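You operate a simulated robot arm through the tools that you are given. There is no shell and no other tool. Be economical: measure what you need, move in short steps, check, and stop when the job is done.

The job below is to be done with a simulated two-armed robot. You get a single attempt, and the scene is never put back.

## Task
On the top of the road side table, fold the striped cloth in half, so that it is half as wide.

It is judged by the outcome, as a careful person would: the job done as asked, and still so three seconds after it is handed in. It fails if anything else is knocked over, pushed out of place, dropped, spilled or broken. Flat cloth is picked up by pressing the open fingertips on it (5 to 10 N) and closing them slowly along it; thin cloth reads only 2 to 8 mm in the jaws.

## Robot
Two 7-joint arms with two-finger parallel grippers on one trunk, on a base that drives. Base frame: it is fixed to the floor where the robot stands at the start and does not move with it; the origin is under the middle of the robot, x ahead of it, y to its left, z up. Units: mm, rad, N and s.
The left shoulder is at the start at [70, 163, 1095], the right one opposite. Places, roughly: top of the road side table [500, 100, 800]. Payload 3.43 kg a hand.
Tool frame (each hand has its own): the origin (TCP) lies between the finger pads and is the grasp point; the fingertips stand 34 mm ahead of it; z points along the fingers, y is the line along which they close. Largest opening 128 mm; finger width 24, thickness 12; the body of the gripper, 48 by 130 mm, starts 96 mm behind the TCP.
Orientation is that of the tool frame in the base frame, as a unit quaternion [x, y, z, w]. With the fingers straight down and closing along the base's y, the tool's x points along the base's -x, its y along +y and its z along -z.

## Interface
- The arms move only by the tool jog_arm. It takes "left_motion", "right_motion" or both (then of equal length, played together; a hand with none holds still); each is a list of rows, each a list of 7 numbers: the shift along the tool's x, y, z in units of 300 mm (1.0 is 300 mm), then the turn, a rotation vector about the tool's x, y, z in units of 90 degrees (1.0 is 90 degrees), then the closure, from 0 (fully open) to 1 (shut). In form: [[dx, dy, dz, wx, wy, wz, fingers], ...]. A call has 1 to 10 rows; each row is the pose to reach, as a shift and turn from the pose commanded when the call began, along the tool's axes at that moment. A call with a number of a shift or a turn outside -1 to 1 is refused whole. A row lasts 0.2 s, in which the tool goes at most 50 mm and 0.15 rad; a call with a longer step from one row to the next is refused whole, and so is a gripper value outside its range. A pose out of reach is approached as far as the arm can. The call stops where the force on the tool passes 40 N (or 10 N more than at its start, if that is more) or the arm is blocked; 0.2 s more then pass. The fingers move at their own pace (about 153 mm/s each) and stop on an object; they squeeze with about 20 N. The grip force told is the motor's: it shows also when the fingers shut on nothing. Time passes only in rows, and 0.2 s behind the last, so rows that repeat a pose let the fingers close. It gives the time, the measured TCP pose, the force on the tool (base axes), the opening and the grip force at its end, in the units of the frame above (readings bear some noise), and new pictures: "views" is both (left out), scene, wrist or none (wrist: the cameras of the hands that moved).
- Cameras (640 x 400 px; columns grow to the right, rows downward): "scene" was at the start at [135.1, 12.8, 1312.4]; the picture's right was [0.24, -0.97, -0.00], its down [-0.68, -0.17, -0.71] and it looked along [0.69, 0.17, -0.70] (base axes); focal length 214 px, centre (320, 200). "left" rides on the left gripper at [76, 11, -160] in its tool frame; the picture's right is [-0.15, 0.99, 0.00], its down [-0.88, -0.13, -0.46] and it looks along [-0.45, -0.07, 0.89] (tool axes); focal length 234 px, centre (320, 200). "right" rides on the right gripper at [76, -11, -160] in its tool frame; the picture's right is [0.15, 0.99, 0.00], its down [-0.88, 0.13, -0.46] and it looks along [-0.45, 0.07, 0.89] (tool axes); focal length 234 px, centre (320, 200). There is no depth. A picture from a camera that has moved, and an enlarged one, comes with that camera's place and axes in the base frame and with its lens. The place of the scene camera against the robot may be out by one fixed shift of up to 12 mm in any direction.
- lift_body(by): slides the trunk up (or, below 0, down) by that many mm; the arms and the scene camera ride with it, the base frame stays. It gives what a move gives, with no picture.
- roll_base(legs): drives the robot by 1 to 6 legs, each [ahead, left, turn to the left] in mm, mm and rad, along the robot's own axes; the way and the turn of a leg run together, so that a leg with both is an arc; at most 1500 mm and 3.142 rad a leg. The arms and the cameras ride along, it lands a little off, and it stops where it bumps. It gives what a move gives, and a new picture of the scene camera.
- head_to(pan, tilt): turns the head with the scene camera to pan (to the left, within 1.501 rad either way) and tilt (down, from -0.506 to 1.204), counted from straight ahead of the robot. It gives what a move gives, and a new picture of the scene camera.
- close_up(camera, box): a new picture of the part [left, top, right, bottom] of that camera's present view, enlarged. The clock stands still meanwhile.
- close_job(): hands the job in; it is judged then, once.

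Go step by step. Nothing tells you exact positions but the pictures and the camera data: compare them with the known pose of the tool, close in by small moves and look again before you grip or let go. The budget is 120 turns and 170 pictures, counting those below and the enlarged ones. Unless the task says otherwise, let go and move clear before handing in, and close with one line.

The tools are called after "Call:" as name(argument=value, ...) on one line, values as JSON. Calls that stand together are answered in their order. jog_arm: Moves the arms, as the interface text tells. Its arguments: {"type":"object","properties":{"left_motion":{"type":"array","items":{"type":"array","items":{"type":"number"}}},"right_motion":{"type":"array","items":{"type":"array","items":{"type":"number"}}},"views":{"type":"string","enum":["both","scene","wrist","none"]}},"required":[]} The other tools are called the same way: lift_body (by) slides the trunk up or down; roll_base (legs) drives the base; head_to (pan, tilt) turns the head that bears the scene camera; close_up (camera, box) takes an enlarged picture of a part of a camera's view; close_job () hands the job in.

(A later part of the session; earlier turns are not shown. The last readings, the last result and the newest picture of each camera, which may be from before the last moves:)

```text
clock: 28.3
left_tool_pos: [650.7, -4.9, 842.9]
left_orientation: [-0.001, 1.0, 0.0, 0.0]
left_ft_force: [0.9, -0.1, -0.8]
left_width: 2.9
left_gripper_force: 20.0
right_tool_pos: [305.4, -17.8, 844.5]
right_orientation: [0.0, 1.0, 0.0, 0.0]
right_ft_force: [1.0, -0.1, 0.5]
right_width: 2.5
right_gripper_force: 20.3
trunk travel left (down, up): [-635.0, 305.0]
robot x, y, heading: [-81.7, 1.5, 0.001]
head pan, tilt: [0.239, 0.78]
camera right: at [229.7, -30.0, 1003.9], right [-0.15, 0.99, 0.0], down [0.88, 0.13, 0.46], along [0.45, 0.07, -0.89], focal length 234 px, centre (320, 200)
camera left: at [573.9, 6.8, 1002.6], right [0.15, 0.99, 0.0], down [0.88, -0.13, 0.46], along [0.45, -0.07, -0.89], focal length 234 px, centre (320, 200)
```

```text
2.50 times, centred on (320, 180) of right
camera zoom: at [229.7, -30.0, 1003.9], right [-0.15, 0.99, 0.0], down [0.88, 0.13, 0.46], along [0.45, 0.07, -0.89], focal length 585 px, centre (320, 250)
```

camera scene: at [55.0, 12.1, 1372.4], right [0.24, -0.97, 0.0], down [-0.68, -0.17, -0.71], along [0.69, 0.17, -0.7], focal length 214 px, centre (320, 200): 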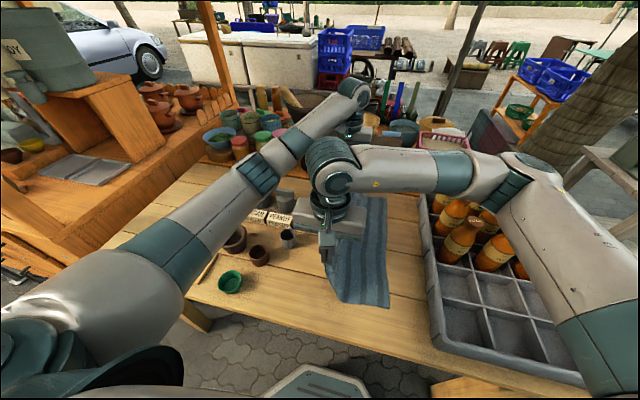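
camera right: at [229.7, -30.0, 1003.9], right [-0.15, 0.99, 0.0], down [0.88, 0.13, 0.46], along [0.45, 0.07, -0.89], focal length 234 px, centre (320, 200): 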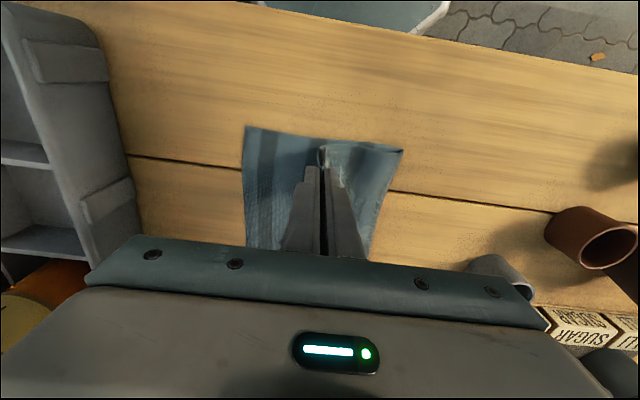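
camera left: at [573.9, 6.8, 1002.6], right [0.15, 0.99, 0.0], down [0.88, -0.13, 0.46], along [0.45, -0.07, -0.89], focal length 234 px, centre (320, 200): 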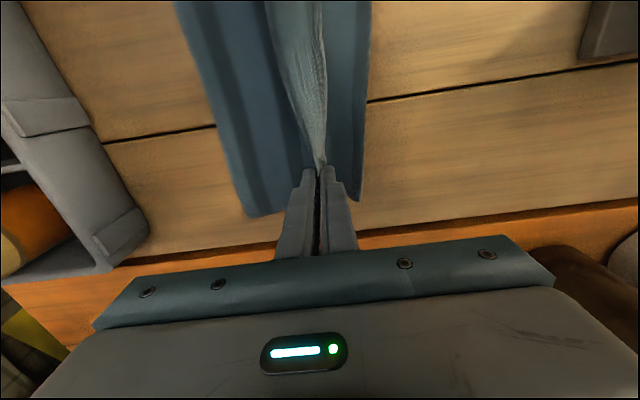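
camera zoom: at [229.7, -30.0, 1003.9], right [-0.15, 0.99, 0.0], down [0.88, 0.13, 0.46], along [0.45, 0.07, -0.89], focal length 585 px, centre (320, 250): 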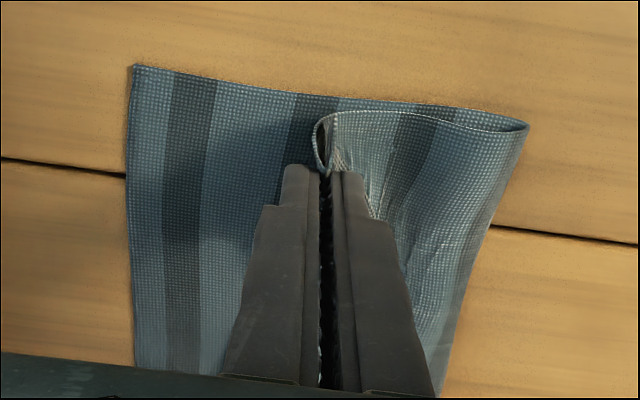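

At the near end the fold looks right, with the crease at about y 55 and the right edge at -91. Now I draw both held corners over toward the right edge, staying low.

Call:
jog_arm(left_motion=[[0, -0.04, 0.0, 0, 0, 0, 1], [0, -0.08, 0.01, 0, 0, 0, 1], [0, -0.12, 0.03, 0, 0, 0, 1], [0, -0.12, 0.05, 0, 0, 0, 1], [0, -0.12, 0.05, 0, 0, 0, 1]], right_motion=[[0, -0.05, 0.0, 0, 0, 0, 1], [0, -0.1, 0.01, 0, 0, 0, 1], [0, -0.15, 0.03, 0, 0, 0, 1], [0, -0.16, 0.05, 0, 0, 0, 1], [0, -0.16, 0.05, 0, 0, 0, 1]])

```text
clock: 29.5
left_tool_pos: [649.4, -39.4, 830.8]
left_orientation: [-0.001, 1.0, 0.0, 0.0]
left_ft_force: [-0.8, -1.2, 0.6]
left_width: 2.9
left_gripper_force: 20.3
right_tool_pos: [306.2, -64.9, 830.6]
right_orientation: [0.0, 1.0, 0.001, 0.001]
right_ft_force: [3.3, 2.3, 15.1]
right_width: 2.9
right_gripper_force: 20.0
trunk travel left (down, up): [-635.0, 305.0]
robot x, y, heading: [-82.0, 0.4, 0.001]
head pan, tilt: [0.239, 0.78]
camera scene: at [54.3, 12.8, 1372.7], right [0.24, -0.97, 0.0], down [-0.68, -0.17, -0.71], along [0.69, 0.17, -0.7], focal length 214 px, centre (320, 200)
camera right: at [229.5, -78.2, 989.2], right [-0.15, 0.99, 0.0], down [0.88, 0.13, 0.46], along [0.45, 0.07, -0.89], focal length 234 px, centre (320, 200)
camera left: at [573.6, -28.6, 988.5], right [0.14, 0.99, 0.0], down [0.88, -0.13, 0.46], along [0.45, -0.07, -0.89], focal length 234 px, centre (320, 200)
```

scene: 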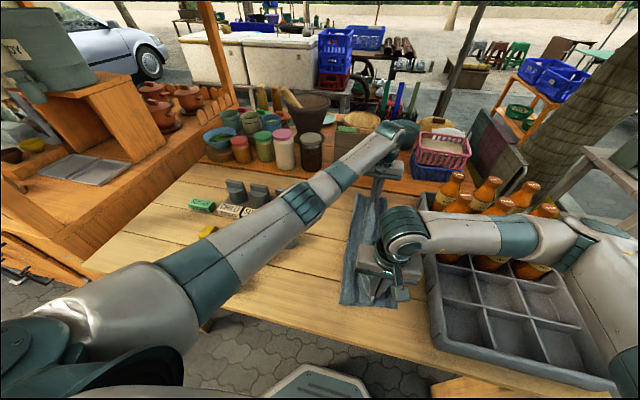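
right: 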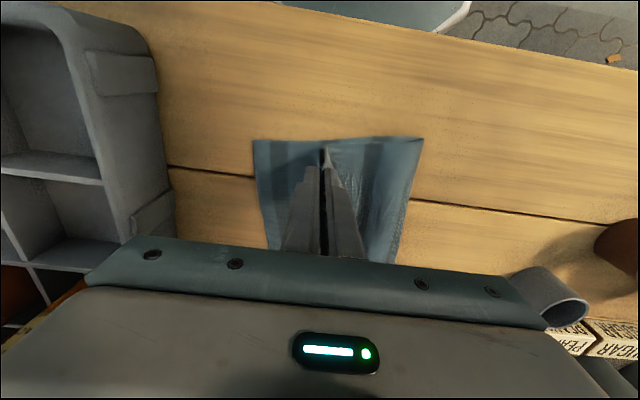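
left: 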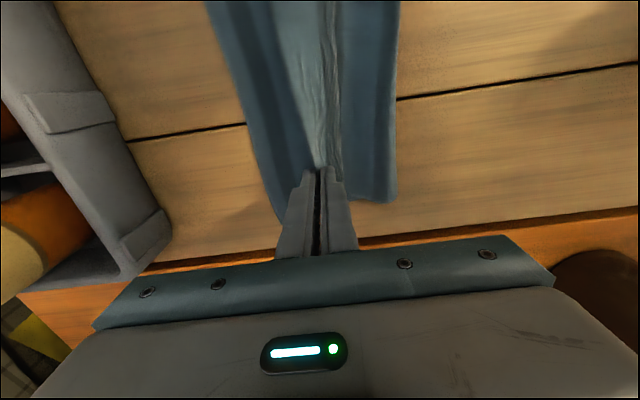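

The near end spans y -127 to 16, so it is folded about half. The far end still has slack to work out. I'll release gently, lift straight up and look at the result.

Call:
jog_arm(left_motion=[[0, 0, 0.02, 0, 0, 0, 1], [0, 0, 0.02, 0, 0, 0, 0.9], [0, 0, 0.02, 0, 0, 0, 0.8], [0, 0, 0.0, 0, 0, 0, 0.75], [0, 0, -0.05, 0, 0, 0, 0.75], [0, 0, -0.15, 0, 0, 0, 0.75], [0, 0, -0.3, 0, 0, 0, 0.75], [0, 0, -0.45, 0, 0, 0, 0.75]], right_motion=[[0, 0, -0.01, 0, 0, 0, 1], [0, 0, -0.01, 0, 0, 0, 0.9], [0, 0, -0.01, 0, 0, 0, 0.8], [0, 0, -0.03, 0, 0, 0, 0.75], [0, 0, -0.07, 0, 0, 0, 0.75], [0, 0, -0.15, 0, 0, 0, 0.75], [0, 0, -0.3, 0, 0, 0, 0.75], [0, 0, -0.45, 0, 0, 0, 0.75]])

```text
clock: 31.3
left_tool_pos: [649.4, -40.1, 964.4]
left_orientation: [-0.001, 1.0, -0.001, 0.0]
left_ft_force: [-1.2, -0.1, 0.8]
left_width: 32.1
left_gripper_force: 0.2
right_tool_pos: [305.0, -65.3, 964.8]
right_orientation: [0.0, 1.0, 0.001, 0.001]
right_ft_force: [0.5, 0.5, -0.6]
right_width: 32.2
right_gripper_force: 0.2
trunk travel left (down, up): [-635.0, 305.0]
robot x, y, heading: [-82.7, 1.2, -0.001]
head pan, tilt: [0.239, 0.78]
camera scene: at [53.8, 13.6, 1372.3], right [0.24, -0.97, 0.0], down [-0.68, -0.17, -0.71], along [0.69, 0.17, -0.7], focal length 214 px, centre (320, 200)
camera right: at [228.2, -78.0, 1123.4], right [-0.15, 0.99, 0.0], down [0.88, 0.13, 0.46], along [0.45, 0.07, -0.89], focal length 234 px, centre (320, 200)
camera left: at [574.0, -29.3, 1123.1], right [0.14, 0.99, 0.0], down [0.88, -0.13, 0.45], along [0.45, -0.07, -0.89], focal length 234 px, centre (320, 200)
```

scene: 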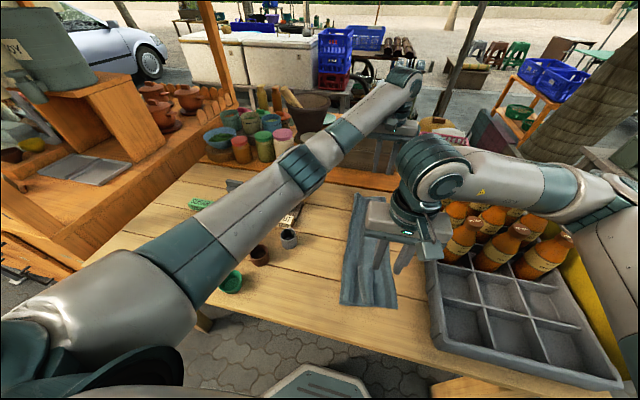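
right: 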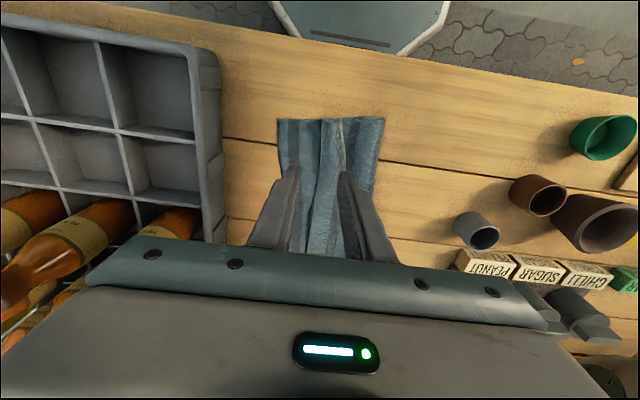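
left: 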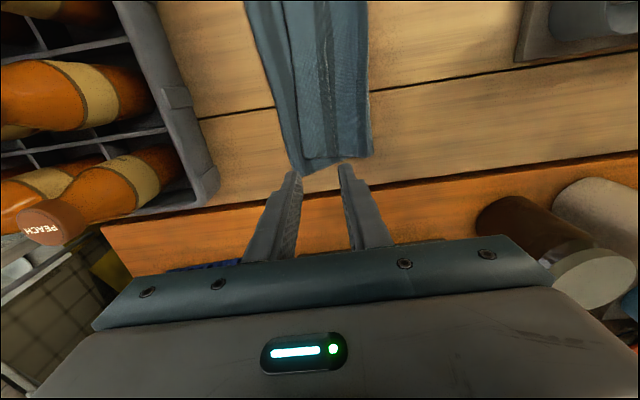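

Both hands have released. I'll move them up and apart so I can see the whole cloth.

Call:
jog_arm(left_motion=[[0, 0.05, -0.12, 0, 0, 0, 0.75], [0, 0.2, -0.15, 0, 0, 0, 0.75], [0, 0.35, -0.18, 0, 0, 0, 0.75], [0, 0.5, -0.2, 0, 0, 0, 0.75], [0, 0.65, -0.2, 0, 0, 0, 0.75], [0, 0.8, -0.2, 0, 0, 0, 0.75]], right_motion=[[0, 0, -0.15, 0, 0, 0, 0.75], [0, 0, -0.3, 0, 0, 0, 0.75], [0, -0.12, -0.4, 0, 0, 0, 0.75], [0, -0.27, -0.4, 0, 0, 0, 0.75], [0, -0.42, -0.4, 0, 0, 0, 0.75], [0, -0.57, -0.4, 0, 0, 0, 0.75]], views="scene")

Call:
close_up(camera="scene", box=[260, 150, 480, 340])

```text
clock: 32.7
left_tool_pos: [648.7, 199.5, 1025.4]
left_orientation: [0.0, 1.0, 0.0, 0.0]
left_ft_force: [-0.8, -0.4, 1.1]
left_width: 32.1
left_gripper_force: 0.1
right_tool_pos: [304.7, -237.9, 1083.7]
right_orientation: [-0.001, 1.0, 0.0, 0.001]
right_ft_force: [-0.2, -0.4, -0.1]
right_width: 31.9
right_gripper_force: 0.0
trunk travel left (down, up): [-635.0, 305.0]
robot x, y, heading: [-80.4, 0.6, -0.001]
head pan, tilt: [0.239, 0.78]
camera scene: at [53.1, 12.1, 1372.6], right [0.24, -0.97, 0.0], down [-0.68, -0.17, -0.71], along [0.69, 0.17, -0.7], focal length 214 px, centre (320, 200)
```

scene: 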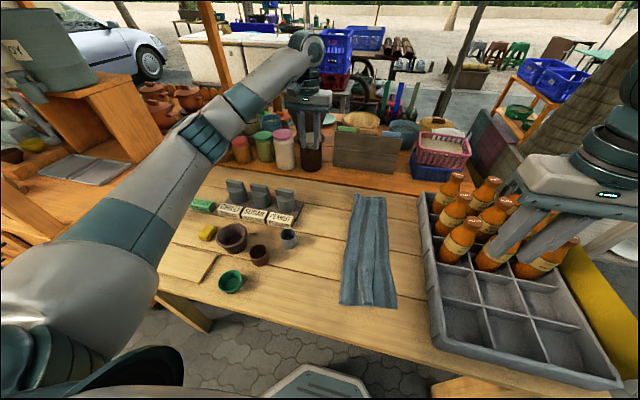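

```text
2.11 times, centred on (370, 245) of scene
camera zoom: at [53.1, 12.1, 1372.6], right [0.24, -0.97, 0.0], down [-0.68, -0.17, -0.71], along [0.69, 0.17, -0.7], focal length 452 px, centre (215, 105)
```

zoom: 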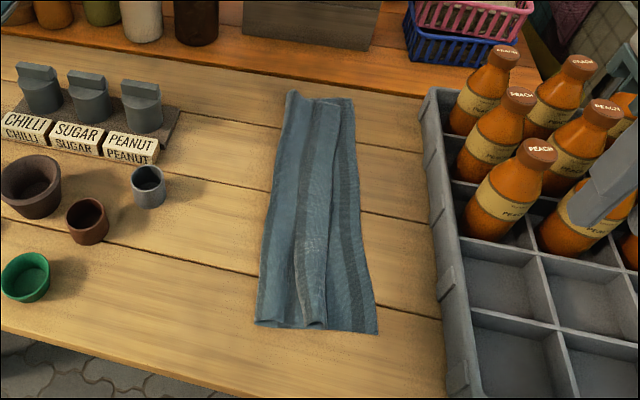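

Call:
close_up(camera="scene", box=[325, 240, 415, 315])

Call:
close_up(camera="scene", box=[335, 185, 405, 245])

```text
5.33 times, centred on (370, 278) of scene
camera zoom: at [53.1, 12.1, 1372.6], right [0.24, -0.97, 0.0], down [-0.68, -0.17, -0.71], along [0.69, 0.17, -0.7], focal length 1144 px, centre (53, -213)
```

zoom: 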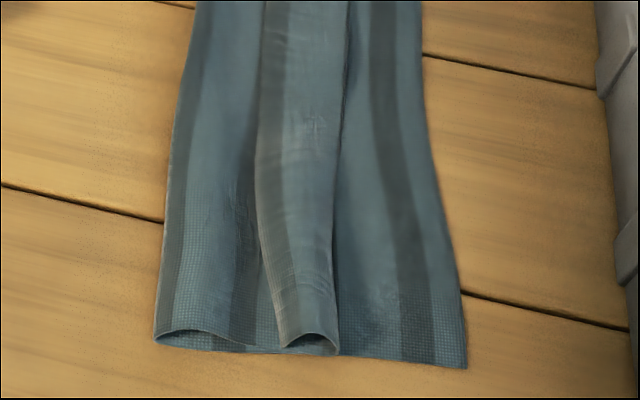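

```text
6.67 times, centred on (370, 215) of scene
camera zoom: at [53.1, 12.1, 1372.6], right [0.24, -0.97, 0.0], down [-0.68, -0.17, -0.71], along [0.69, 0.17, -0.7], focal length 1430 px, centre (-13, 100)
```

zoom: 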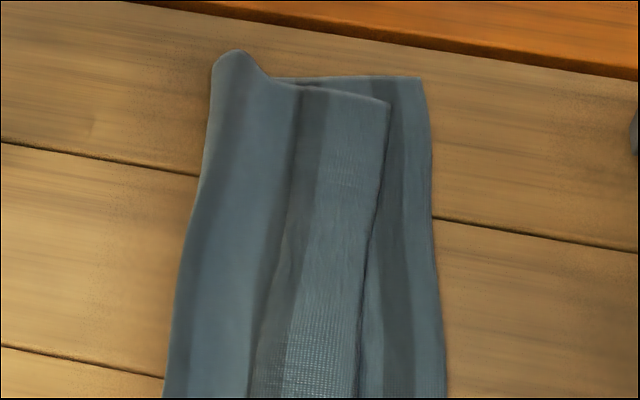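

The far edge lies cleanly, about 20 mm short of the right edge. At the near end the upper edge stops about 60 mm short and has a ridge. I'll take that ridge with the right hand and pull it out to the right.

Call:
jog_arm(right_motion=[[0.01, 0.15, 0, 0, 0, 0, 0.6], [0.015, 0.3, 0, 0, 0, 0, 0.6], [0.015, 0.45, 0.02, 0, 0, 0, 0.6], [0.015, 0.6, 0.08, 0, 0, 0, 0.6], [0.015, 0.635, 0.23, 0, 0, 0, 0.6], [0.015, 0.635, 0.38, 0, 0, 0, 0.6], [0.015, 0.635, 0.53, 0, 0, 0, 0.6], [0.015, 0.635, 0.67, 0, 0, 0, 0.6], [0.015, 0.635, 0.77, 0, 0, 0, 0.6]], views="wrist")

```text
clock: 34.7
left_tool_pos: [650.2, 201.1, 1024.9]
left_orientation: [-0.001, 1.0, 0.0, -0.001]
left_ft_force: [-0.4, 0.6, 0.1]
left_width: 31.9
left_gripper_force: 0.1
right_tool_pos: [302.0, -45.4, 854.4]
right_orientation: [-0.001, 1.0, 0.0, -0.001]
right_ft_force: [0.6, 0.7, 0.1]
right_width: 51.1
right_gripper_force: 0.0
trunk travel left (down, up): [-635.0, 305.0]
robot x, y, heading: [-77.9, 0.4, 0.001]
head pan, tilt: [0.239, 0.78]
camera right: at [226.1, -58.8, 1013.0], right [-0.15, 0.99, 0.0], down [0.88, 0.13, 0.46], along [0.45, 0.07, -0.89], focal length 234 px, centre (320, 200)
```

right: 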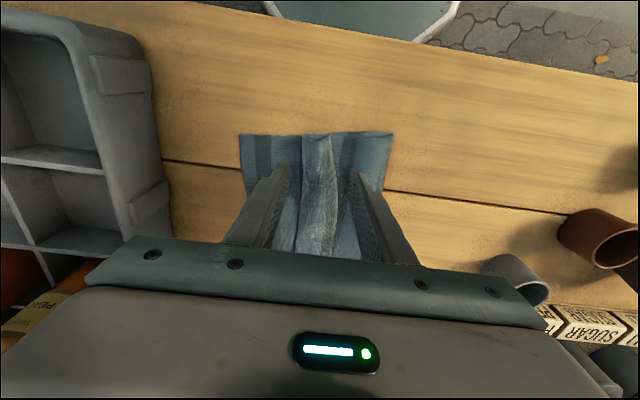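

The ridge sits between the fingers. I'll go down to just above the bottom layer and close.

Call:
jog_arm(right_motion=[[0, 0, 0.06, 0, 0, 0, 0.6], [0, 0, 0.1, 0, 0, 0, 0.6], [0, 0, 0.118, 0, 0, 0, 0.6], [0, 0, 0.118, 0, 0, 0, 0.68], [0, 0, 0.118, 0, 0, 0, 0.76], [0, 0, 0.118, 0, 0, 0, 0.84], [0, 0, 0.118, 0, 0, 0, 0.92], [0, 0, 0.118, 0, 0, 0, 1], [0, 0, 0.118, 0, 0, 0, 1]], views="wrist")

```text
clock: 36.7
left_tool_pos: [650.0, 199.8, 1025.2]
left_orientation: [-0.001, 1.0, 0.0, 0.0]
left_ft_force: [-0.3, -0.9, -0.5]
left_width: 32.0
left_gripper_force: 0.1
right_tool_pos: [301.4, -45.9, 818.6]
right_orientation: [0.001, 1.0, 0.0, 0.0]
right_ft_force: [-0.5, 0.7, -0.4]
right_width: 2.6
right_gripper_force: 20.3
trunk travel left (down, up): [-635.0, 305.0]
robot x, y, heading: [-78.6, -2.6, 0.005]
head pan, tilt: [0.239, 0.78]
camera right: at [225.9, -58.4, 977.5], right [-0.15, 0.99, 0.0], down [0.88, 0.13, 0.46], along [0.45, 0.07, -0.89], focal length 234 px, centre (320, 200)
```

right: 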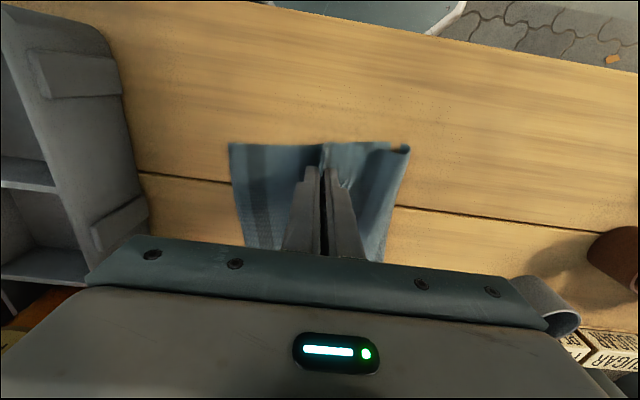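

Call:
jog_arm(right_motion=[[0, -0.01, -0.03, 0, 0, 0, 1], [0, -0.05, -0.06, 0, 0, 0, 1], [0, -0.1, -0.07, 0, 0, 0, 1], [0, -0.15, -0.06, 0, 0, 0, 1], [0, -0.19, -0.05, 0, 0, 0, 1], [0, -0.19, -0.05, 0, 0, 0, 1]], views="both")

```text
clock: 38.1
left_tool_pos: [650.1, 200.3, 1023.7]
left_orientation: [-0.002, 1.0, 0.0, 0.0]
left_ft_force: [0.0, 0.6, -1.2]
left_width: 31.5
left_gripper_force: 0.1
right_tool_pos: [300.9, -102.6, 833.0]
right_orientation: [0.0, 1.0, 0.0, 0.0]
right_ft_force: [-0.7, -1.1, 0.6]
right_width: 2.9
right_gripper_force: 20.6
trunk travel left (down, up): [-635.0, 305.0]
robot x, y, heading: [-79.7, -0.3, -0.002]
head pan, tilt: [0.239, 0.78]
camera scene: at [55.1, 13.3, 1372.3], right [0.24, -0.97, 0.0], down [-0.68, -0.17, -0.71], along [0.69, 0.17, -0.7], focal length 214 px, centre (320, 200)
camera right: at [225.2, -115.1, 992.0], right [-0.15, 0.99, 0.0], down [0.88, 0.13, 0.46], along [0.45, 0.07, -0.89], focal length 234 px, centre (320, 200)
```

scene: 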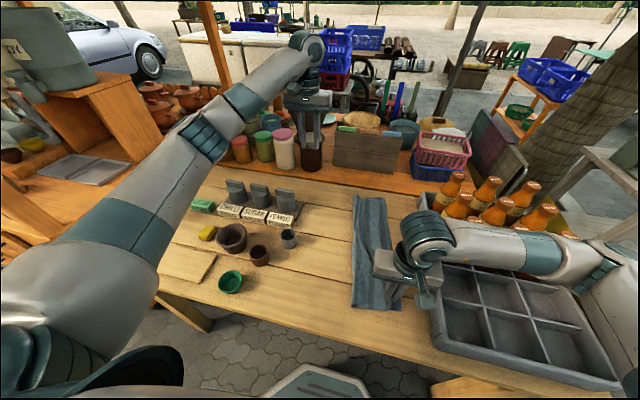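
right: 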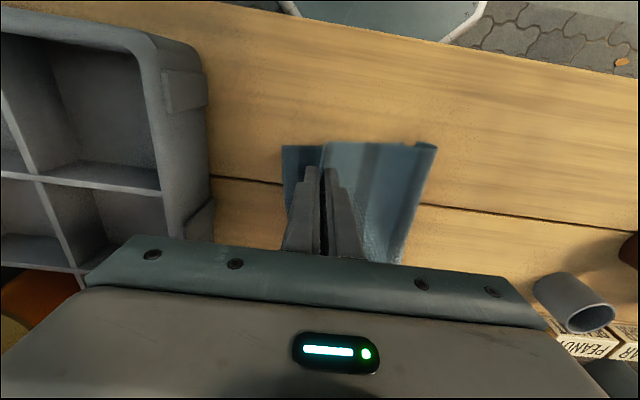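

The upper layer is now taut, with the remaining slack in the pinched ridge. I'll lower, release, lift and look.

Call:
jog_arm(right_motion=[[0, 0, 0.03, 0, 0, 0, 1], [0, 0, 0.035, 0, 0, 0, 0.95], [0, 0, 0.03, 0, 0, 0, 0.9], [0, 0, 0.01, 0, 0, 0, 0.85], [0, 0, -0.03, 0, 0, 0, 0.85], [0, 0, -0.1, 0, 0, 0, 0.85], [0, 0.0, -0.2, 0, 0, 0, 0.85], [0, 0.0, -0.35, 0, 0, 0, 0.85]], views="wrist")

Call:
close_up(camera="right", box=[200, 80, 440, 230])

```text
clock: 39.9
left_tool_pos: [649.6, 200.5, 1025.7]
left_orientation: [-0.001, 1.0, 0.0, 0.0]
left_ft_force: [-0.4, 1.1, -0.5]
left_width: 32.0
left_gripper_force: 0.0
right_tool_pos: [300.1, -100.5, 939.4]
right_orientation: [0.0, 1.0, -0.001, 0.0]
right_ft_force: [-0.1, 0.3, -0.3]
right_width: 19.2
right_gripper_force: 0.0
trunk travel left (down, up): [-635.0, 305.0]
robot x, y, heading: [-78.1, -0.9, 0.003]
head pan, tilt: [0.239, 0.78]
camera right: at [223.9, -114.2, 1097.2], right [-0.15, 0.99, 0.0], down [0.88, 0.13, 0.46], along [0.45, 0.07, -0.89], focal length 234 px, centre (320, 200)
```

right: 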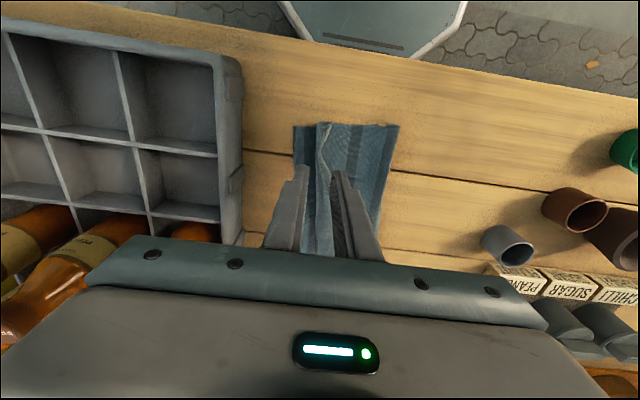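

```text
2.67 times, centred on (320, 155) of right
camera zoom: at [223.9, -114.2, 1097.2], right [-0.15, 0.99, 0.0], down [0.88, 0.13, 0.46], along [0.45, 0.07, -0.89], focal length 624 px, centre (320, 320)
```

zoom: 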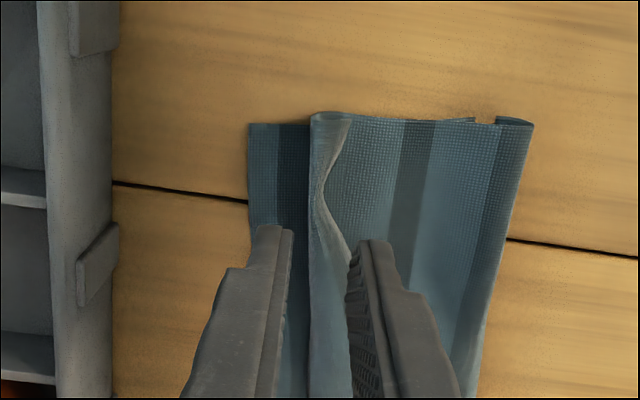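

The near fold edge still has about 30 mm tucked under. I'll re-pinch this ridge, lift it so the flap hangs, then lay it down moving left so the flap trails out to the right.

Call:
jog_arm(right_motion=[[0, 0, 0.12, 0, 0, 0, 0.68], [0, 0, 0.25, 0, 0, 0, 0.68], [0, 0, 0.34, 0, 0, 0, 0.68], [0, 0, 0.388, 0, 0, 0, 0.68], [0, 0, 0.395, 0, 0, 0, 0.76], [0, 0, 0.395, 0, 0, 0, 0.84], [0, 0, 0.395, 0, 0, 0, 0.92], [0, 0, 0.395, 0, 0, 0, 1], [0, 0, 0.395, 0, 0, 0, 1]], views="none")

Call:
jog_arm(right_motion=[[0, 0, -0.04, 0, 0, 0, 1], [0, 0, -0.09, 0, 0, 0, 1], [0, 0, -0.15, 0, 0, 0, 1], [0, 0, -0.15, 0, 0, 0, 1]])

Call:
close_up(camera="scene", box=[335, 230, 425, 315])

```text
clock: 41.9
left_tool_pos: [649.2, 199.9, 1024.3]
left_orientation: [0.0, 1.0, 0.0, 0.0]
left_ft_force: [-0.2, 0.0, 0.1]
left_width: 31.8
left_gripper_force: 0.1
right_tool_pos: [301.1, -102.7, 820.2]
right_orientation: [0.0, 1.0, 0.001, 0.0]
right_ft_force: [0.0, 0.1, 0.6]
right_width: 2.9
right_gripper_force: 19.9
trunk travel left (down, up): [-635.0, 305.0]
robot x, y, heading: [-82.3, -0.3, -0.001]
head pan, tilt: [0.239, 0.78]
```

```text
clock: 42.9
left_tool_pos: [649.0, 198.7, 1024.3]
left_orientation: [-0.001, 1.0, 0.0, -0.001]
left_ft_force: [0.4, 0.5, 0.1]
left_width: 31.6
left_gripper_force: 0.1
right_tool_pos: [301.2, -102.2, 863.9]
right_orientation: [0.0, 1.0, 0.001, 0.0]
right_ft_force: [0.7, 0.0, -0.2]
right_width: 2.7
right_gripper_force: 19.8
trunk travel left (down, up): [-635.0, 305.0]
robot x, y, heading: [-77.9, 1.0, -0.001]
head pan, tilt: [0.239, 0.78]
camera scene: at [55.1, 12.7, 1372.3], right [0.24, -0.97, 0.0], down [-0.68, -0.17, -0.71], along [0.69, 0.17, -0.7], focal length 214 px, centre (320, 200)
camera right: at [225.0, -115.0, 1023.2], right [-0.15, 0.99, 0.0], down [0.88, 0.13, 0.46], along [0.45, 0.07, -0.89], focal length 234 px, centre (320, 200)
```

scene: 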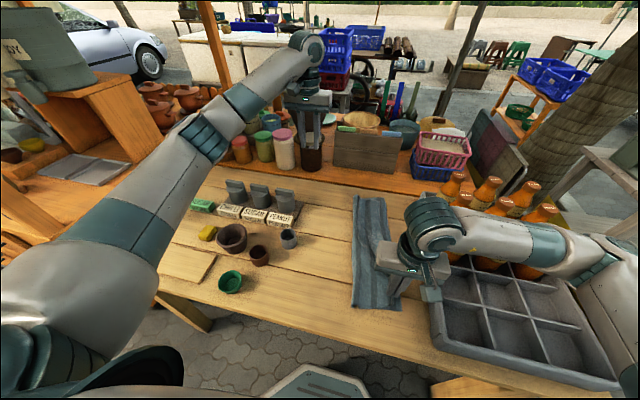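
right: 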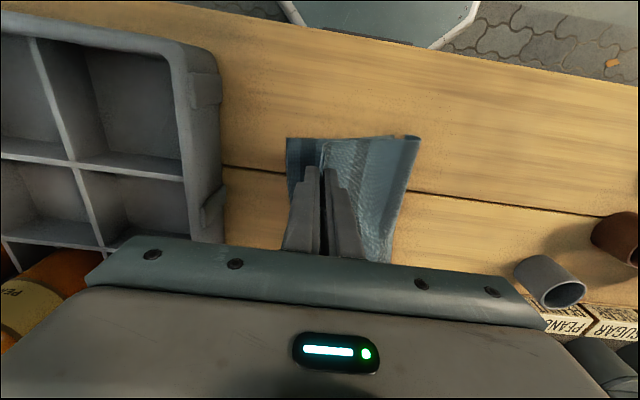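

```text
4.71 times, centred on (380, 272) of scene
camera zoom: at [55.1, 12.7, 1372.3], right [0.24, -0.97, 0.0], down [-0.68, -0.17, -0.71], along [0.69, 0.17, -0.7], focal length 1009 px, centre (38, -141)
```

zoom: 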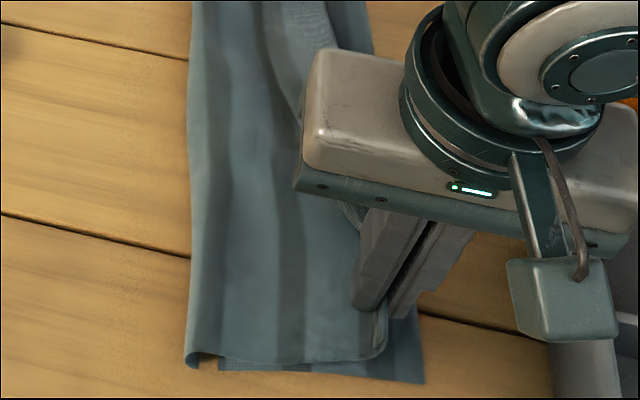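

Call:
jog_arm(right_motion=[[0, -0.05, 0.0, 0, 0, 0, 1], [0, -0.1, 0.03, 0, 0, 0, 1], [0, -0.1, 0.08, 0, 0, 0, 1], [0, -0.06, 0.1, 0, 0, 0, 1], [0, -0.02, 0.12, 0, 0, 0, 1], [0, -0.02, 0.12, 0, 0, 0, 0.93], [0, -0.02, 0.12, 0, 0, 0, 0.85], [0, -0.02, 0.05, 0, 0, 0, 0.85], [0, -0.02, -0.1, 0, 0, 0, 0.85], [0, -0.02, -0.22, 0, 0, 0, 0.85]], views="wrist")

Call:
close_up(camera="right", box=[200, 80, 440, 230])

```text
clock: 45.1
left_tool_pos: [649.1, 200.7, 1024.0]
left_orientation: [-0.001, 1.0, 0.001, 0.0]
left_ft_force: [0.0, 0.0, 0.0]
left_width: 31.7
left_gripper_force: 0.0
right_tool_pos: [298.8, -107.7, 930.1]
right_orientation: [0.0, 1.0, 0.0, -0.001]
right_ft_force: [0.0, 0.1, -0.6]
right_width: 19.3
right_gripper_force: 0.0
trunk travel left (down, up): [-635.0, 305.0]
robot x, y, heading: [-75.5, 2.4, -0.004]
head pan, tilt: [0.239, 0.78]
camera right: at [224.0, -121.5, 1090.3], right [-0.15, 0.99, 0.0], down [0.88, 0.13, 0.45], along [0.45, 0.07, -0.89], focal length 234 px, centre (320, 200)
```

right: 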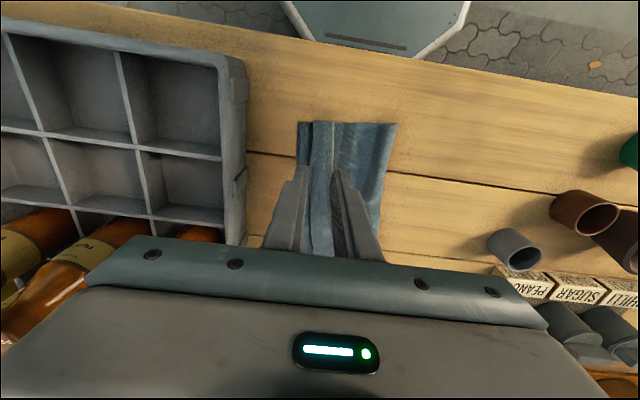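

```text
2.67 times, centred on (320, 155) of right
camera zoom: at [224.0, -121.5, 1090.3], right [-0.15, 0.99, 0.0], down [0.88, 0.13, 0.45], along [0.45, 0.07, -0.89], focal length 624 px, centre (320, 320)
```

zoom: 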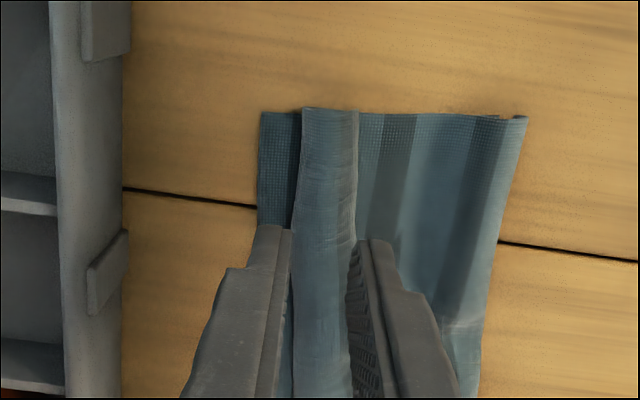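

Call:
jog_arm(right_motion=[[0, 0, -0.15, 0, 0, 0, 0.85], [0, 0, -0.3, 0, 0, 0, 0.85], [0, -0.12, -0.45, 0, 0, 0, 0.85], [0, -0.27, -0.45, 0, 0, 0, 0.85], [0, -0.42, -0.45, 0, 0, 0, 0.85]], views="none")

Call:
close_up(camera="scene", box=[335, 250, 425, 315])

Call:
close_up(camera="scene", box=[330, 180, 430, 250])

```text
refused: row 3 steps farther than a row can; nothing moved
```

```text
6.15 times, centred on (380, 282) of scene
camera zoom: at [54.8, 13.2, 1372.3], right [0.24, -0.97, 0.0], down [-0.68, -0.17, -0.71], along [0.69, 0.17, -0.7], focal length 1320 px, centre (-49, -308)
```

zoom: 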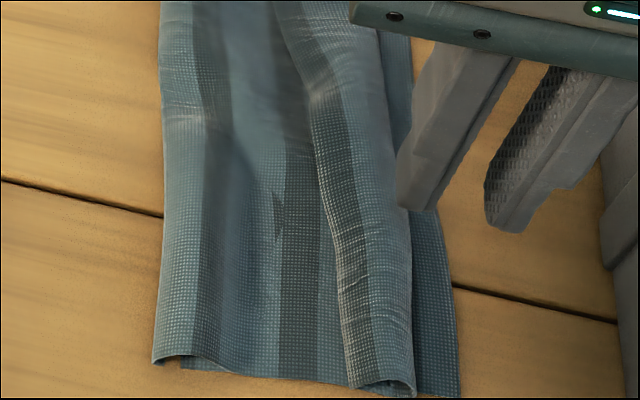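

```text
5.71 times, centred on (380, 215) of scene
camera zoom: at [54.8, 13.2, 1372.3], right [0.24, -0.97, 0.0], down [-0.68, -0.17, -0.71], along [0.69, 0.17, -0.7], focal length 1226 px, centre (-23, 114)
```

zoom: 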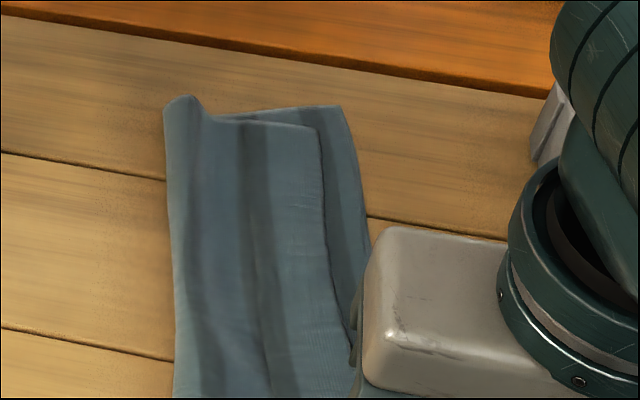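

The cloth's edge at the near end is folded back on top as a cuff about 28 mm wide. I'll sweep closed fingertips lightly from left to right to flip it out.

Call:
jog_arm(right_motion=[[0, 0.07, 0.0, 0, 0, 0, 1], [0, 0.14, 0.1, 0, 0, 0, 1], [0, 0.15, 0.22, 0, 0, 0, 1], [0, 0.15, 0.32, 0, 0, 0, 1], [0, 0.15, 0.363, 0, 0, 0, 1], [0, 0.15, 0.363, 0, 0, 0, 1]], views="wrist")

```text
clock: 46.5
left_tool_pos: [649.7, 200.2, 1023.4]
left_orientation: [-0.001, 1.0, 0.0, -0.001]
left_ft_force: [-0.1, 0.5, 0.6]
left_width: 31.9
left_gripper_force: 0.1
right_tool_pos: [301.5, -63.9, 821.2]
right_orientation: [0.0, 1.0, 0.0, 0.0]
right_ft_force: [-0.3, 0.7, 0.2]
right_width: 0.0
right_gripper_force: 19.7
trunk travel left (down, up): [-635.0, 305.0]
robot x, y, heading: [-76.9, -2.9, -0.0]
head pan, tilt: [0.239, 0.78]
camera right: at [225.3, -76.7, 980.4], right [-0.15, 0.99, 0.0], down [0.88, 0.13, 0.46], along [0.45, 0.07, -0.89], focal length 234 px, centre (320, 200)
```

right: 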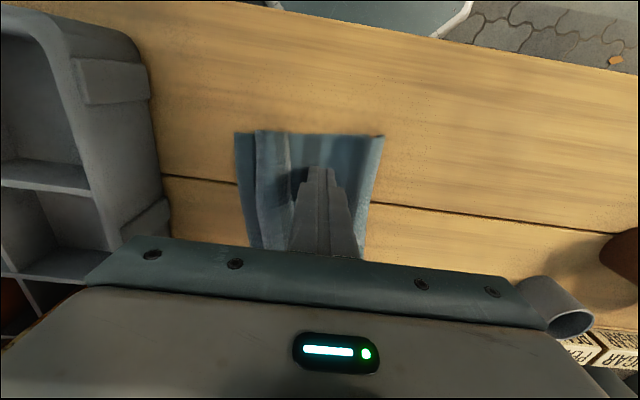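

Call:
jog_arm(right_motion=[[0, -0.03, 0.003, 0, 0, 0, 1], [0, -0.06, 0.003, 0, 0, 0, 1], [0, -0.09, 0.003, 0, 0, 0, 1], [0, -0.12, 0.003, 0, 0, 0, 1], [0, -0.15, 0.003, 0, 0, 0, 1], [0, -0.18, 0.003, 0, 0, 0, 1], [0, -0.21, 0.003, 0, 0, 0, 1], [0, -0.21, -0.08, 0, 0, 0, 1], [0, -0.21, -0.2, 0, 0, 0, 1], [0, -0.21, -0.3, 0, 0, 0, 1]], views="wrist")

Call:
close_up(camera="scene", box=[335, 250, 425, 315])

```text
clock: 48.7
left_tool_pos: [649.2, 200.8, 1024.5]
left_orientation: [-0.002, 1.0, 0.0, 0.0]
left_ft_force: [0.2, -0.5, 0.1]
left_width: 32.1
left_gripper_force: 0.1
right_tool_pos: [301.7, -125.0, 911.8]
right_orientation: [-0.001, 1.0, 0.0, -0.001]
right_ft_force: [-0.5, -0.2, -0.2]
right_width: 0.1
right_gripper_force: 19.7
trunk travel left (down, up): [-635.0, 305.0]
robot x, y, heading: [-80.1, -1.1, 0.004]
head pan, tilt: [0.239, 0.78]
camera right: at [225.6, -138.8, 1071.1], right [-0.15, 0.99, 0.0], down [0.88, 0.13, 0.46], along [0.45, 0.07, -0.89], focal length 234 px, centre (320, 200)
```

right: 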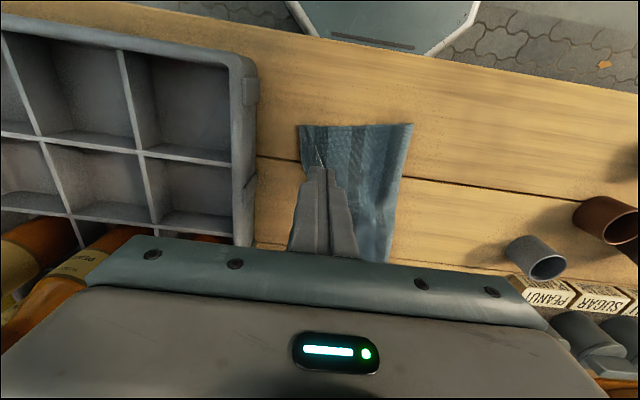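

```text
6.15 times, centred on (380, 282) of scene
camera zoom: at [54.9, 13.2, 1372.3], right [0.24, -0.97, 0.0], down [-0.68, -0.17, -0.71], along [0.69, 0.17, -0.7], focal length 1320 px, centre (-49, -308)
```

zoom: 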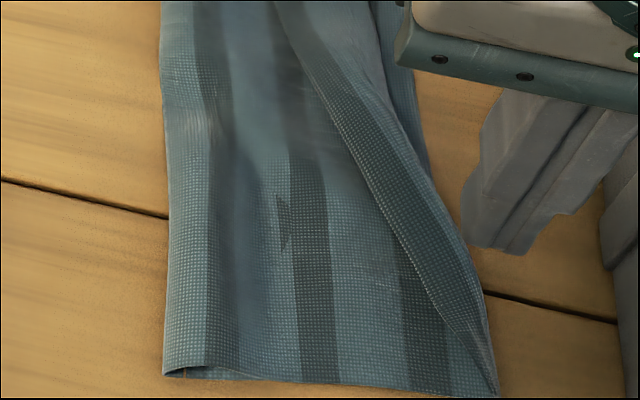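

The sweep flipped the near corner out nicely. I'll repeat it further along, at x of about 350.

Call:
jog_arm(right_motion=[[-0.08, 0.08, 0.0, 0, 0, 0, 1], [-0.16, 0.17, 0.05, 0, 0, 0, 1], [-0.16, 0.17, 0.18, 0, 0, 0, 1], [-0.16, 0.17, 0.27, 0, 0, 0, 1], [-0.16, 0.17, 0.306, 0, 0, 0, 1], [-0.16, 0.13, 0.306, 0, 0, 0, 1], [-0.16, 0.09, 0.306, 0, 0, 0, 1], [-0.16, 0.05, 0.306, 0, 0, 0, 1], [-0.16, 0.01, 0.306, 0, 0, 0, 1], [-0.16, -0.01, 0.306, 0, 0, 0, 1]], views="none")

Call:
jog_arm(right_motion=[[0, 0, -0.1, 0, 0, 0, 1], [0, 0, -0.22, 0, 0, 0, 1], [-0.07, 0.1, -0.25, 0, 0, 0, 1], [-0.13, 0.2, -0.25, 0, 0, 0, 1], [-0.13, 0.24, -0.15, 0, 0, 0, 1], [-0.13, 0.24, -0.05, 0, 0, 0, 1]], views="wrist")

Call:
close_up(camera="scene", box=[335, 190, 435, 315])

```text
clock: 50.9
left_tool_pos: [649.9, 199.4, 1024.0]
left_orientation: [-0.001, 1.0, -0.001, 0.0]
left_ft_force: [-0.5, 0.8, 0.2]
left_width: 31.8
left_gripper_force: 0.0
right_tool_pos: [348.9, -130.5, 821.0]
right_orientation: [-0.001, 1.0, 0.0, 0.001]
right_ft_force: [-0.1, -0.2, 0.4]
right_width: 0.1
right_gripper_force: 20.1
trunk travel left (down, up): [-635.0, 305.0]
robot x, y, heading: [-78.4, 0.8, 0.002]
head pan, tilt: [0.239, 0.78]
```

```text
clock: 52.3
left_tool_pos: [651.4, 200.5, 1023.9]
left_orientation: [-0.001, 1.0, 0.0, -0.001]
left_ft_force: [0.9, -0.4, 0.7]
left_width: 31.8
left_gripper_force: 0.0
right_tool_pos: [388.9, -58.1, 833.5]
right_orientation: [0.001, 1.0, 0.0, 0.0]
right_ft_force: [0.8, -0.1, 0.7]
right_width: 0.2
right_gripper_force: 19.7
trunk travel left (down, up): [-635.0, 305.0]
robot x, y, heading: [-81.7, -4.3, -0.004]
head pan, tilt: [0.239, 0.78]
camera right: at [312.8, -70.4, 993.1], right [-0.15, 0.99, 0.0], down [0.88, 0.13, 0.46], along [0.45, 0.07, -0.89], focal length 234 px, centre (320, 200)
```

right: 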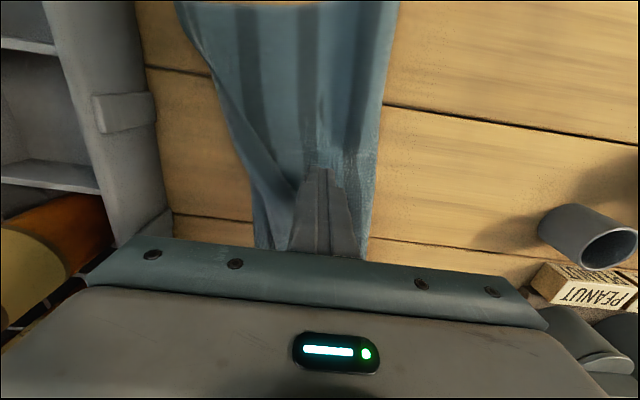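

```text
3.20 times, centred on (385, 252) of scene
camera zoom: at [55.3, 12.7, 1372.4], right [0.24, -0.97, 0.0], down [-0.68, -0.17, -0.71], along [0.69, 0.17, -0.7], focal length 686 px, centre (112, 32)
```

zoom: 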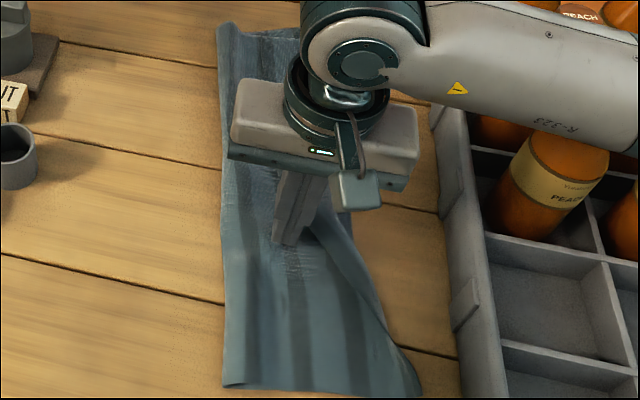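

The cuff is shrinking. Next is a sweep at x of about 390, then one at about 430.

Call:
jog_arm(right_motion=[[0, 0.03, 0.02, 0, 0, 0, 1], [0, 0.03, 0.042, 0, 0, 0, 1], [0, -0.01, 0.042, 0, 0, 0, 1], [0, -0.05, 0.042, 0, 0, 0, 1], [0, -0.09, 0.042, 0, 0, 0, 1], [0, -0.13, 0.042, 0, 0, 0, 1], [0, -0.17, 0.042, 0, 0, 0, 1], [0, -0.2, 0.042, 0, 0, 0, 1], [0, -0.2, -0.05, 0, 0, 0, 1], [0, -0.2, -0.18, 0, 0, 0, 1]], views="none")

Call:
jog_arm(right_motion=[[-0.06, 0.1, 0, 0, 0, 0, 1], [-0.14, 0.2, 0, 0, 0, 0, 1], [-0.14, 0.27, 0.06, 0, 0, 0, 1], [-0.14, 0.27, 0.17, 0, 0, 0, 1]], views="wrist")

Call:
close_up(camera="scene", box=[335, 190, 435, 315])

```text
clock: 54.5
left_tool_pos: [649.9, 200.2, 1023.0]
left_orientation: [-0.001, 1.0, 0.0, 0.0]
left_ft_force: [-0.1, 0.2, 0.6]
left_width: 31.7
left_gripper_force: 0.0
right_tool_pos: [387.3, -117.7, 889.1]
right_orientation: [-0.001, 1.0, 0.0, 0.0]
right_ft_force: [-0.4, -0.6, 0.2]
right_width: 0.0
right_gripper_force: 20.0
trunk travel left (down, up): [-635.0, 305.0]
robot x, y, heading: [-83.2, -4.9, 0.002]
head pan, tilt: [0.239, 0.78]
```

```text
clock: 55.5
left_tool_pos: [650.3, 200.1, 1023.6]
left_orientation: [-0.001, 1.0, 0.0, -0.001]
left_ft_force: [0.1, -0.3, 0.0]
left_width: 32.2
left_gripper_force: 0.1
right_tool_pos: [429.5, -36.3, 837.1]
right_orientation: [0.0, 1.0, 0.0, 0.0]
right_ft_force: [0.1, -0.3, 0.0]
right_width: 0.1
right_gripper_force: 19.6
trunk travel left (down, up): [-635.0, 305.0]
robot x, y, heading: [-80.5, -0.9, -0.001]
head pan, tilt: [0.239, 0.78]
camera right: at [353.7, -49.3, 996.5], right [-0.15, 0.99, 0.0], down [0.88, 0.13, 0.46], along [0.45, 0.07, -0.89], focal length 234 px, centre (320, 200)
```

right: 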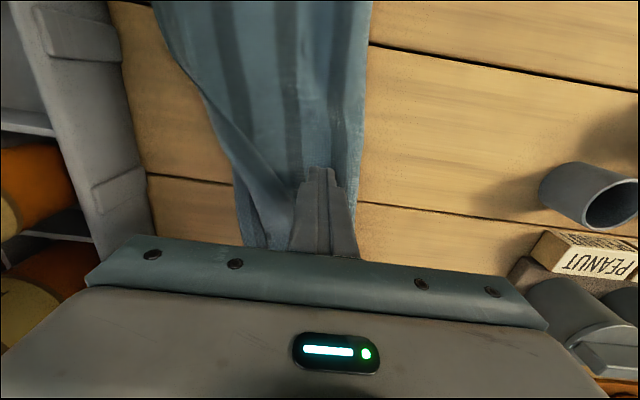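

```text
3.20 times, centred on (385, 252) of scene
camera zoom: at [55.5, 12.2, 1372.4], right [0.24, -0.97, 0.0], down [-0.68, -0.17, -0.71], along [0.69, 0.17, -0.7], focal length 686 px, centre (112, 32)
```

zoom: 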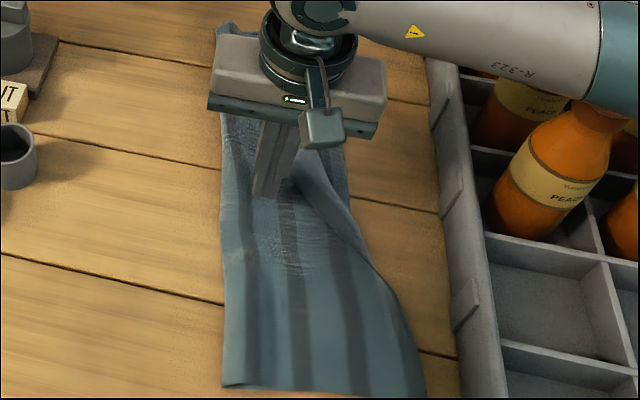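

Call:
jog_arm(right_motion=[[0, 0, 0.03, 0, 0, 0, 1], [0, 0, 0.054, 0, 0, 0, 1], [0, -0.04, 0.054, 0, 0, 0, 1], [0, -0.08, 0.054, 0, 0, 0, 1], [0, -0.12, 0.054, 0, 0, 0, 1], [0, -0.16, 0.054, 0, 0, 0, 1], [0, -0.2, 0.054, 0, 0, 0, 1], [0, -0.23, 0.054, 0, 0, 0, 1], [0, -0.23, -0.05, 0, 0, 0, 1], [0, -0.23, -0.18, 0, 0, 0, 1]], views="none")

Call:
jog_arm(right_motion=[[-0.06, 0.1, 0, 0, 0, 0, 1], [-0.15, 0.2, 0, 0, 0, 0, 1], [-0.15, 0.28, 0.06, 0, 0, 0, 1], [-0.15, 0.28, 0.18, 0, 0, 0, 1], [-0.15, 0.28, 0.23, 0, 0, 0, 1], [-0.15, 0.24, 0.232, 0, 0, 0, 1], [-0.15, 0.2, 0.232, 0, 0, 0, 1], [-0.15, 0.16, 0.232, 0, 0, 0, 1], [-0.15, 0.12, 0.232, 0, 0, 0, 1], [-0.15, 0.08, 0.232, 0, 0, 0, 1]], views="none")

Call:
jog_arm(right_motion=[[0, -0.04, 0, 0, 0, 0, 1], [0, -0.04, -0.1, 0, 0, 0, 1], [0, -0.04, -0.25, 0, 0, 0, 1], [0, -0.04, -0.4, 0, 0, 0, 1], [0.1, -0.04, -0.52, 0, 0, 0, 1], [0.18, -0.04, -0.64, 0, 0, 0, 1], [0.2, -0.1, -0.78, 0, 0, 0, 1], [0.22, -0.25, -0.8, 0, 0, 0, 1], [0.22, -0.4, -0.8, 0, 0, 0, 1]], views="none")

Call:
close_up(camera="scene", box=[330, 180, 450, 315])

```text
clock: 57.7
left_tool_pos: [650.5, 199.7, 1025.2]
left_orientation: [-0.001, 1.0, 0.0, 0.0]
left_ft_force: [-0.7, -0.4, -0.5]
left_width: 32.1
left_gripper_force: 0.1
right_tool_pos: [430.3, -106.3, 891.5]
right_orientation: [0.0, 1.0, 0.0, 0.0]
right_ft_force: [-0.8, -0.3, -0.3]
right_width: 0.0
right_gripper_force: 20.2
trunk travel left (down, up): [-635.0, 305.0]
robot x, y, heading: [-76.8, -3.7, 0.003]
head pan, tilt: [0.239, 0.78]
```

```text
clock: 59.9
left_tool_pos: [649.7, 199.5, 1024.8]
left_orientation: [0.0, 1.0, 0.0, 0.0]
left_ft_force: [0.2, -0.8, -0.6]
left_width: 31.8
left_gripper_force: 0.1
right_tool_pos: [474.5, -81.9, 822.7]
right_orientation: [0.0, 1.0, 0.0, 0.0]
right_ft_force: [0.2, 0.3, 0.7]
right_width: 0.1
right_gripper_force: 19.8
trunk travel left (down, up): [-635.0, 305.0]
robot x, y, heading: [-78.7, 0.9, -0.007]
head pan, tilt: [0.239, 0.78]
```

```text
clock: 61.9
left_tool_pos: [648.2, 198.9, 1025.2]
left_orientation: [0.0, 1.0, 0.001, 0.0]
left_ft_force: [0.7, 0.3, -1.0]
left_width: 32.2
left_gripper_force: 0.1
right_tool_pos: [409.3, -204.0, 1064.5]
right_orientation: [-0.001, 1.0, 0.001, 0.0]
right_ft_force: [-0.9, 0.2, -0.3]
right_width: 0.0
right_gripper_force: 19.7
trunk travel left (down, up): [-635.0, 305.0]
robot x, y, heading: [-79.7, 1.3, 0.001]
head pan, tilt: [0.239, 0.78]
```

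```text
2.96 times, centred on (390, 248) of scene
camera zoom: at [54.3, 11.2, 1372.5], right [0.24, -0.97, 0.0], down [-0.68, -0.17, -0.71], along [0.69, 0.17, -0.7], focal length 636 px, centre (113, 59)
```

zoom: 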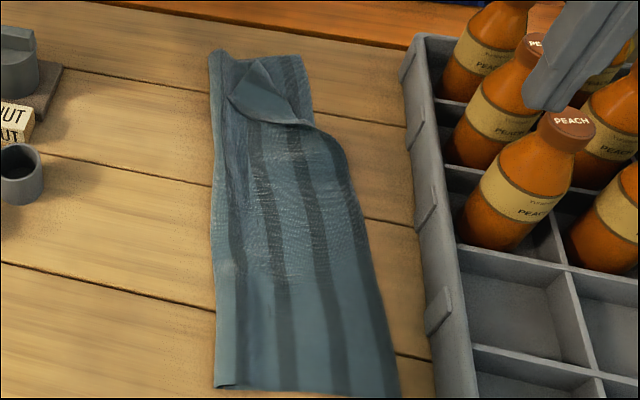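

Most of the fold is now flat and aligned. Only the far corner of the top layer is folded back, so I'll look closer at it.

Call:
close_up(camera="scene", box=[355, 185, 415, 225])

```text
10.00 times, centred on (385, 205) of scene
camera zoom: at [54.3, 11.2, 1372.5], right [0.24, -0.97, 0.0], down [-0.68, -0.17, -0.71], along [0.69, 0.17, -0.7], focal length 2145 px, centre (-330, 150)
```

zoom: 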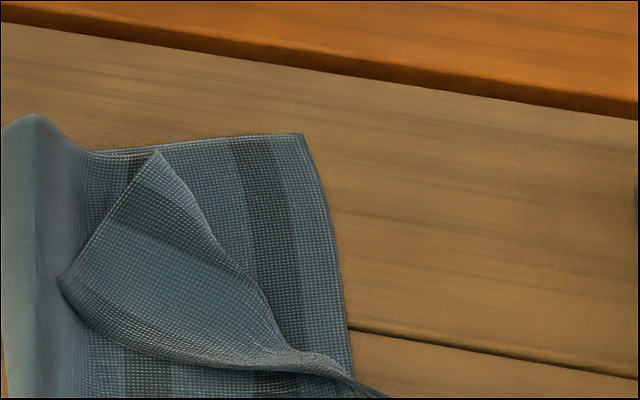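

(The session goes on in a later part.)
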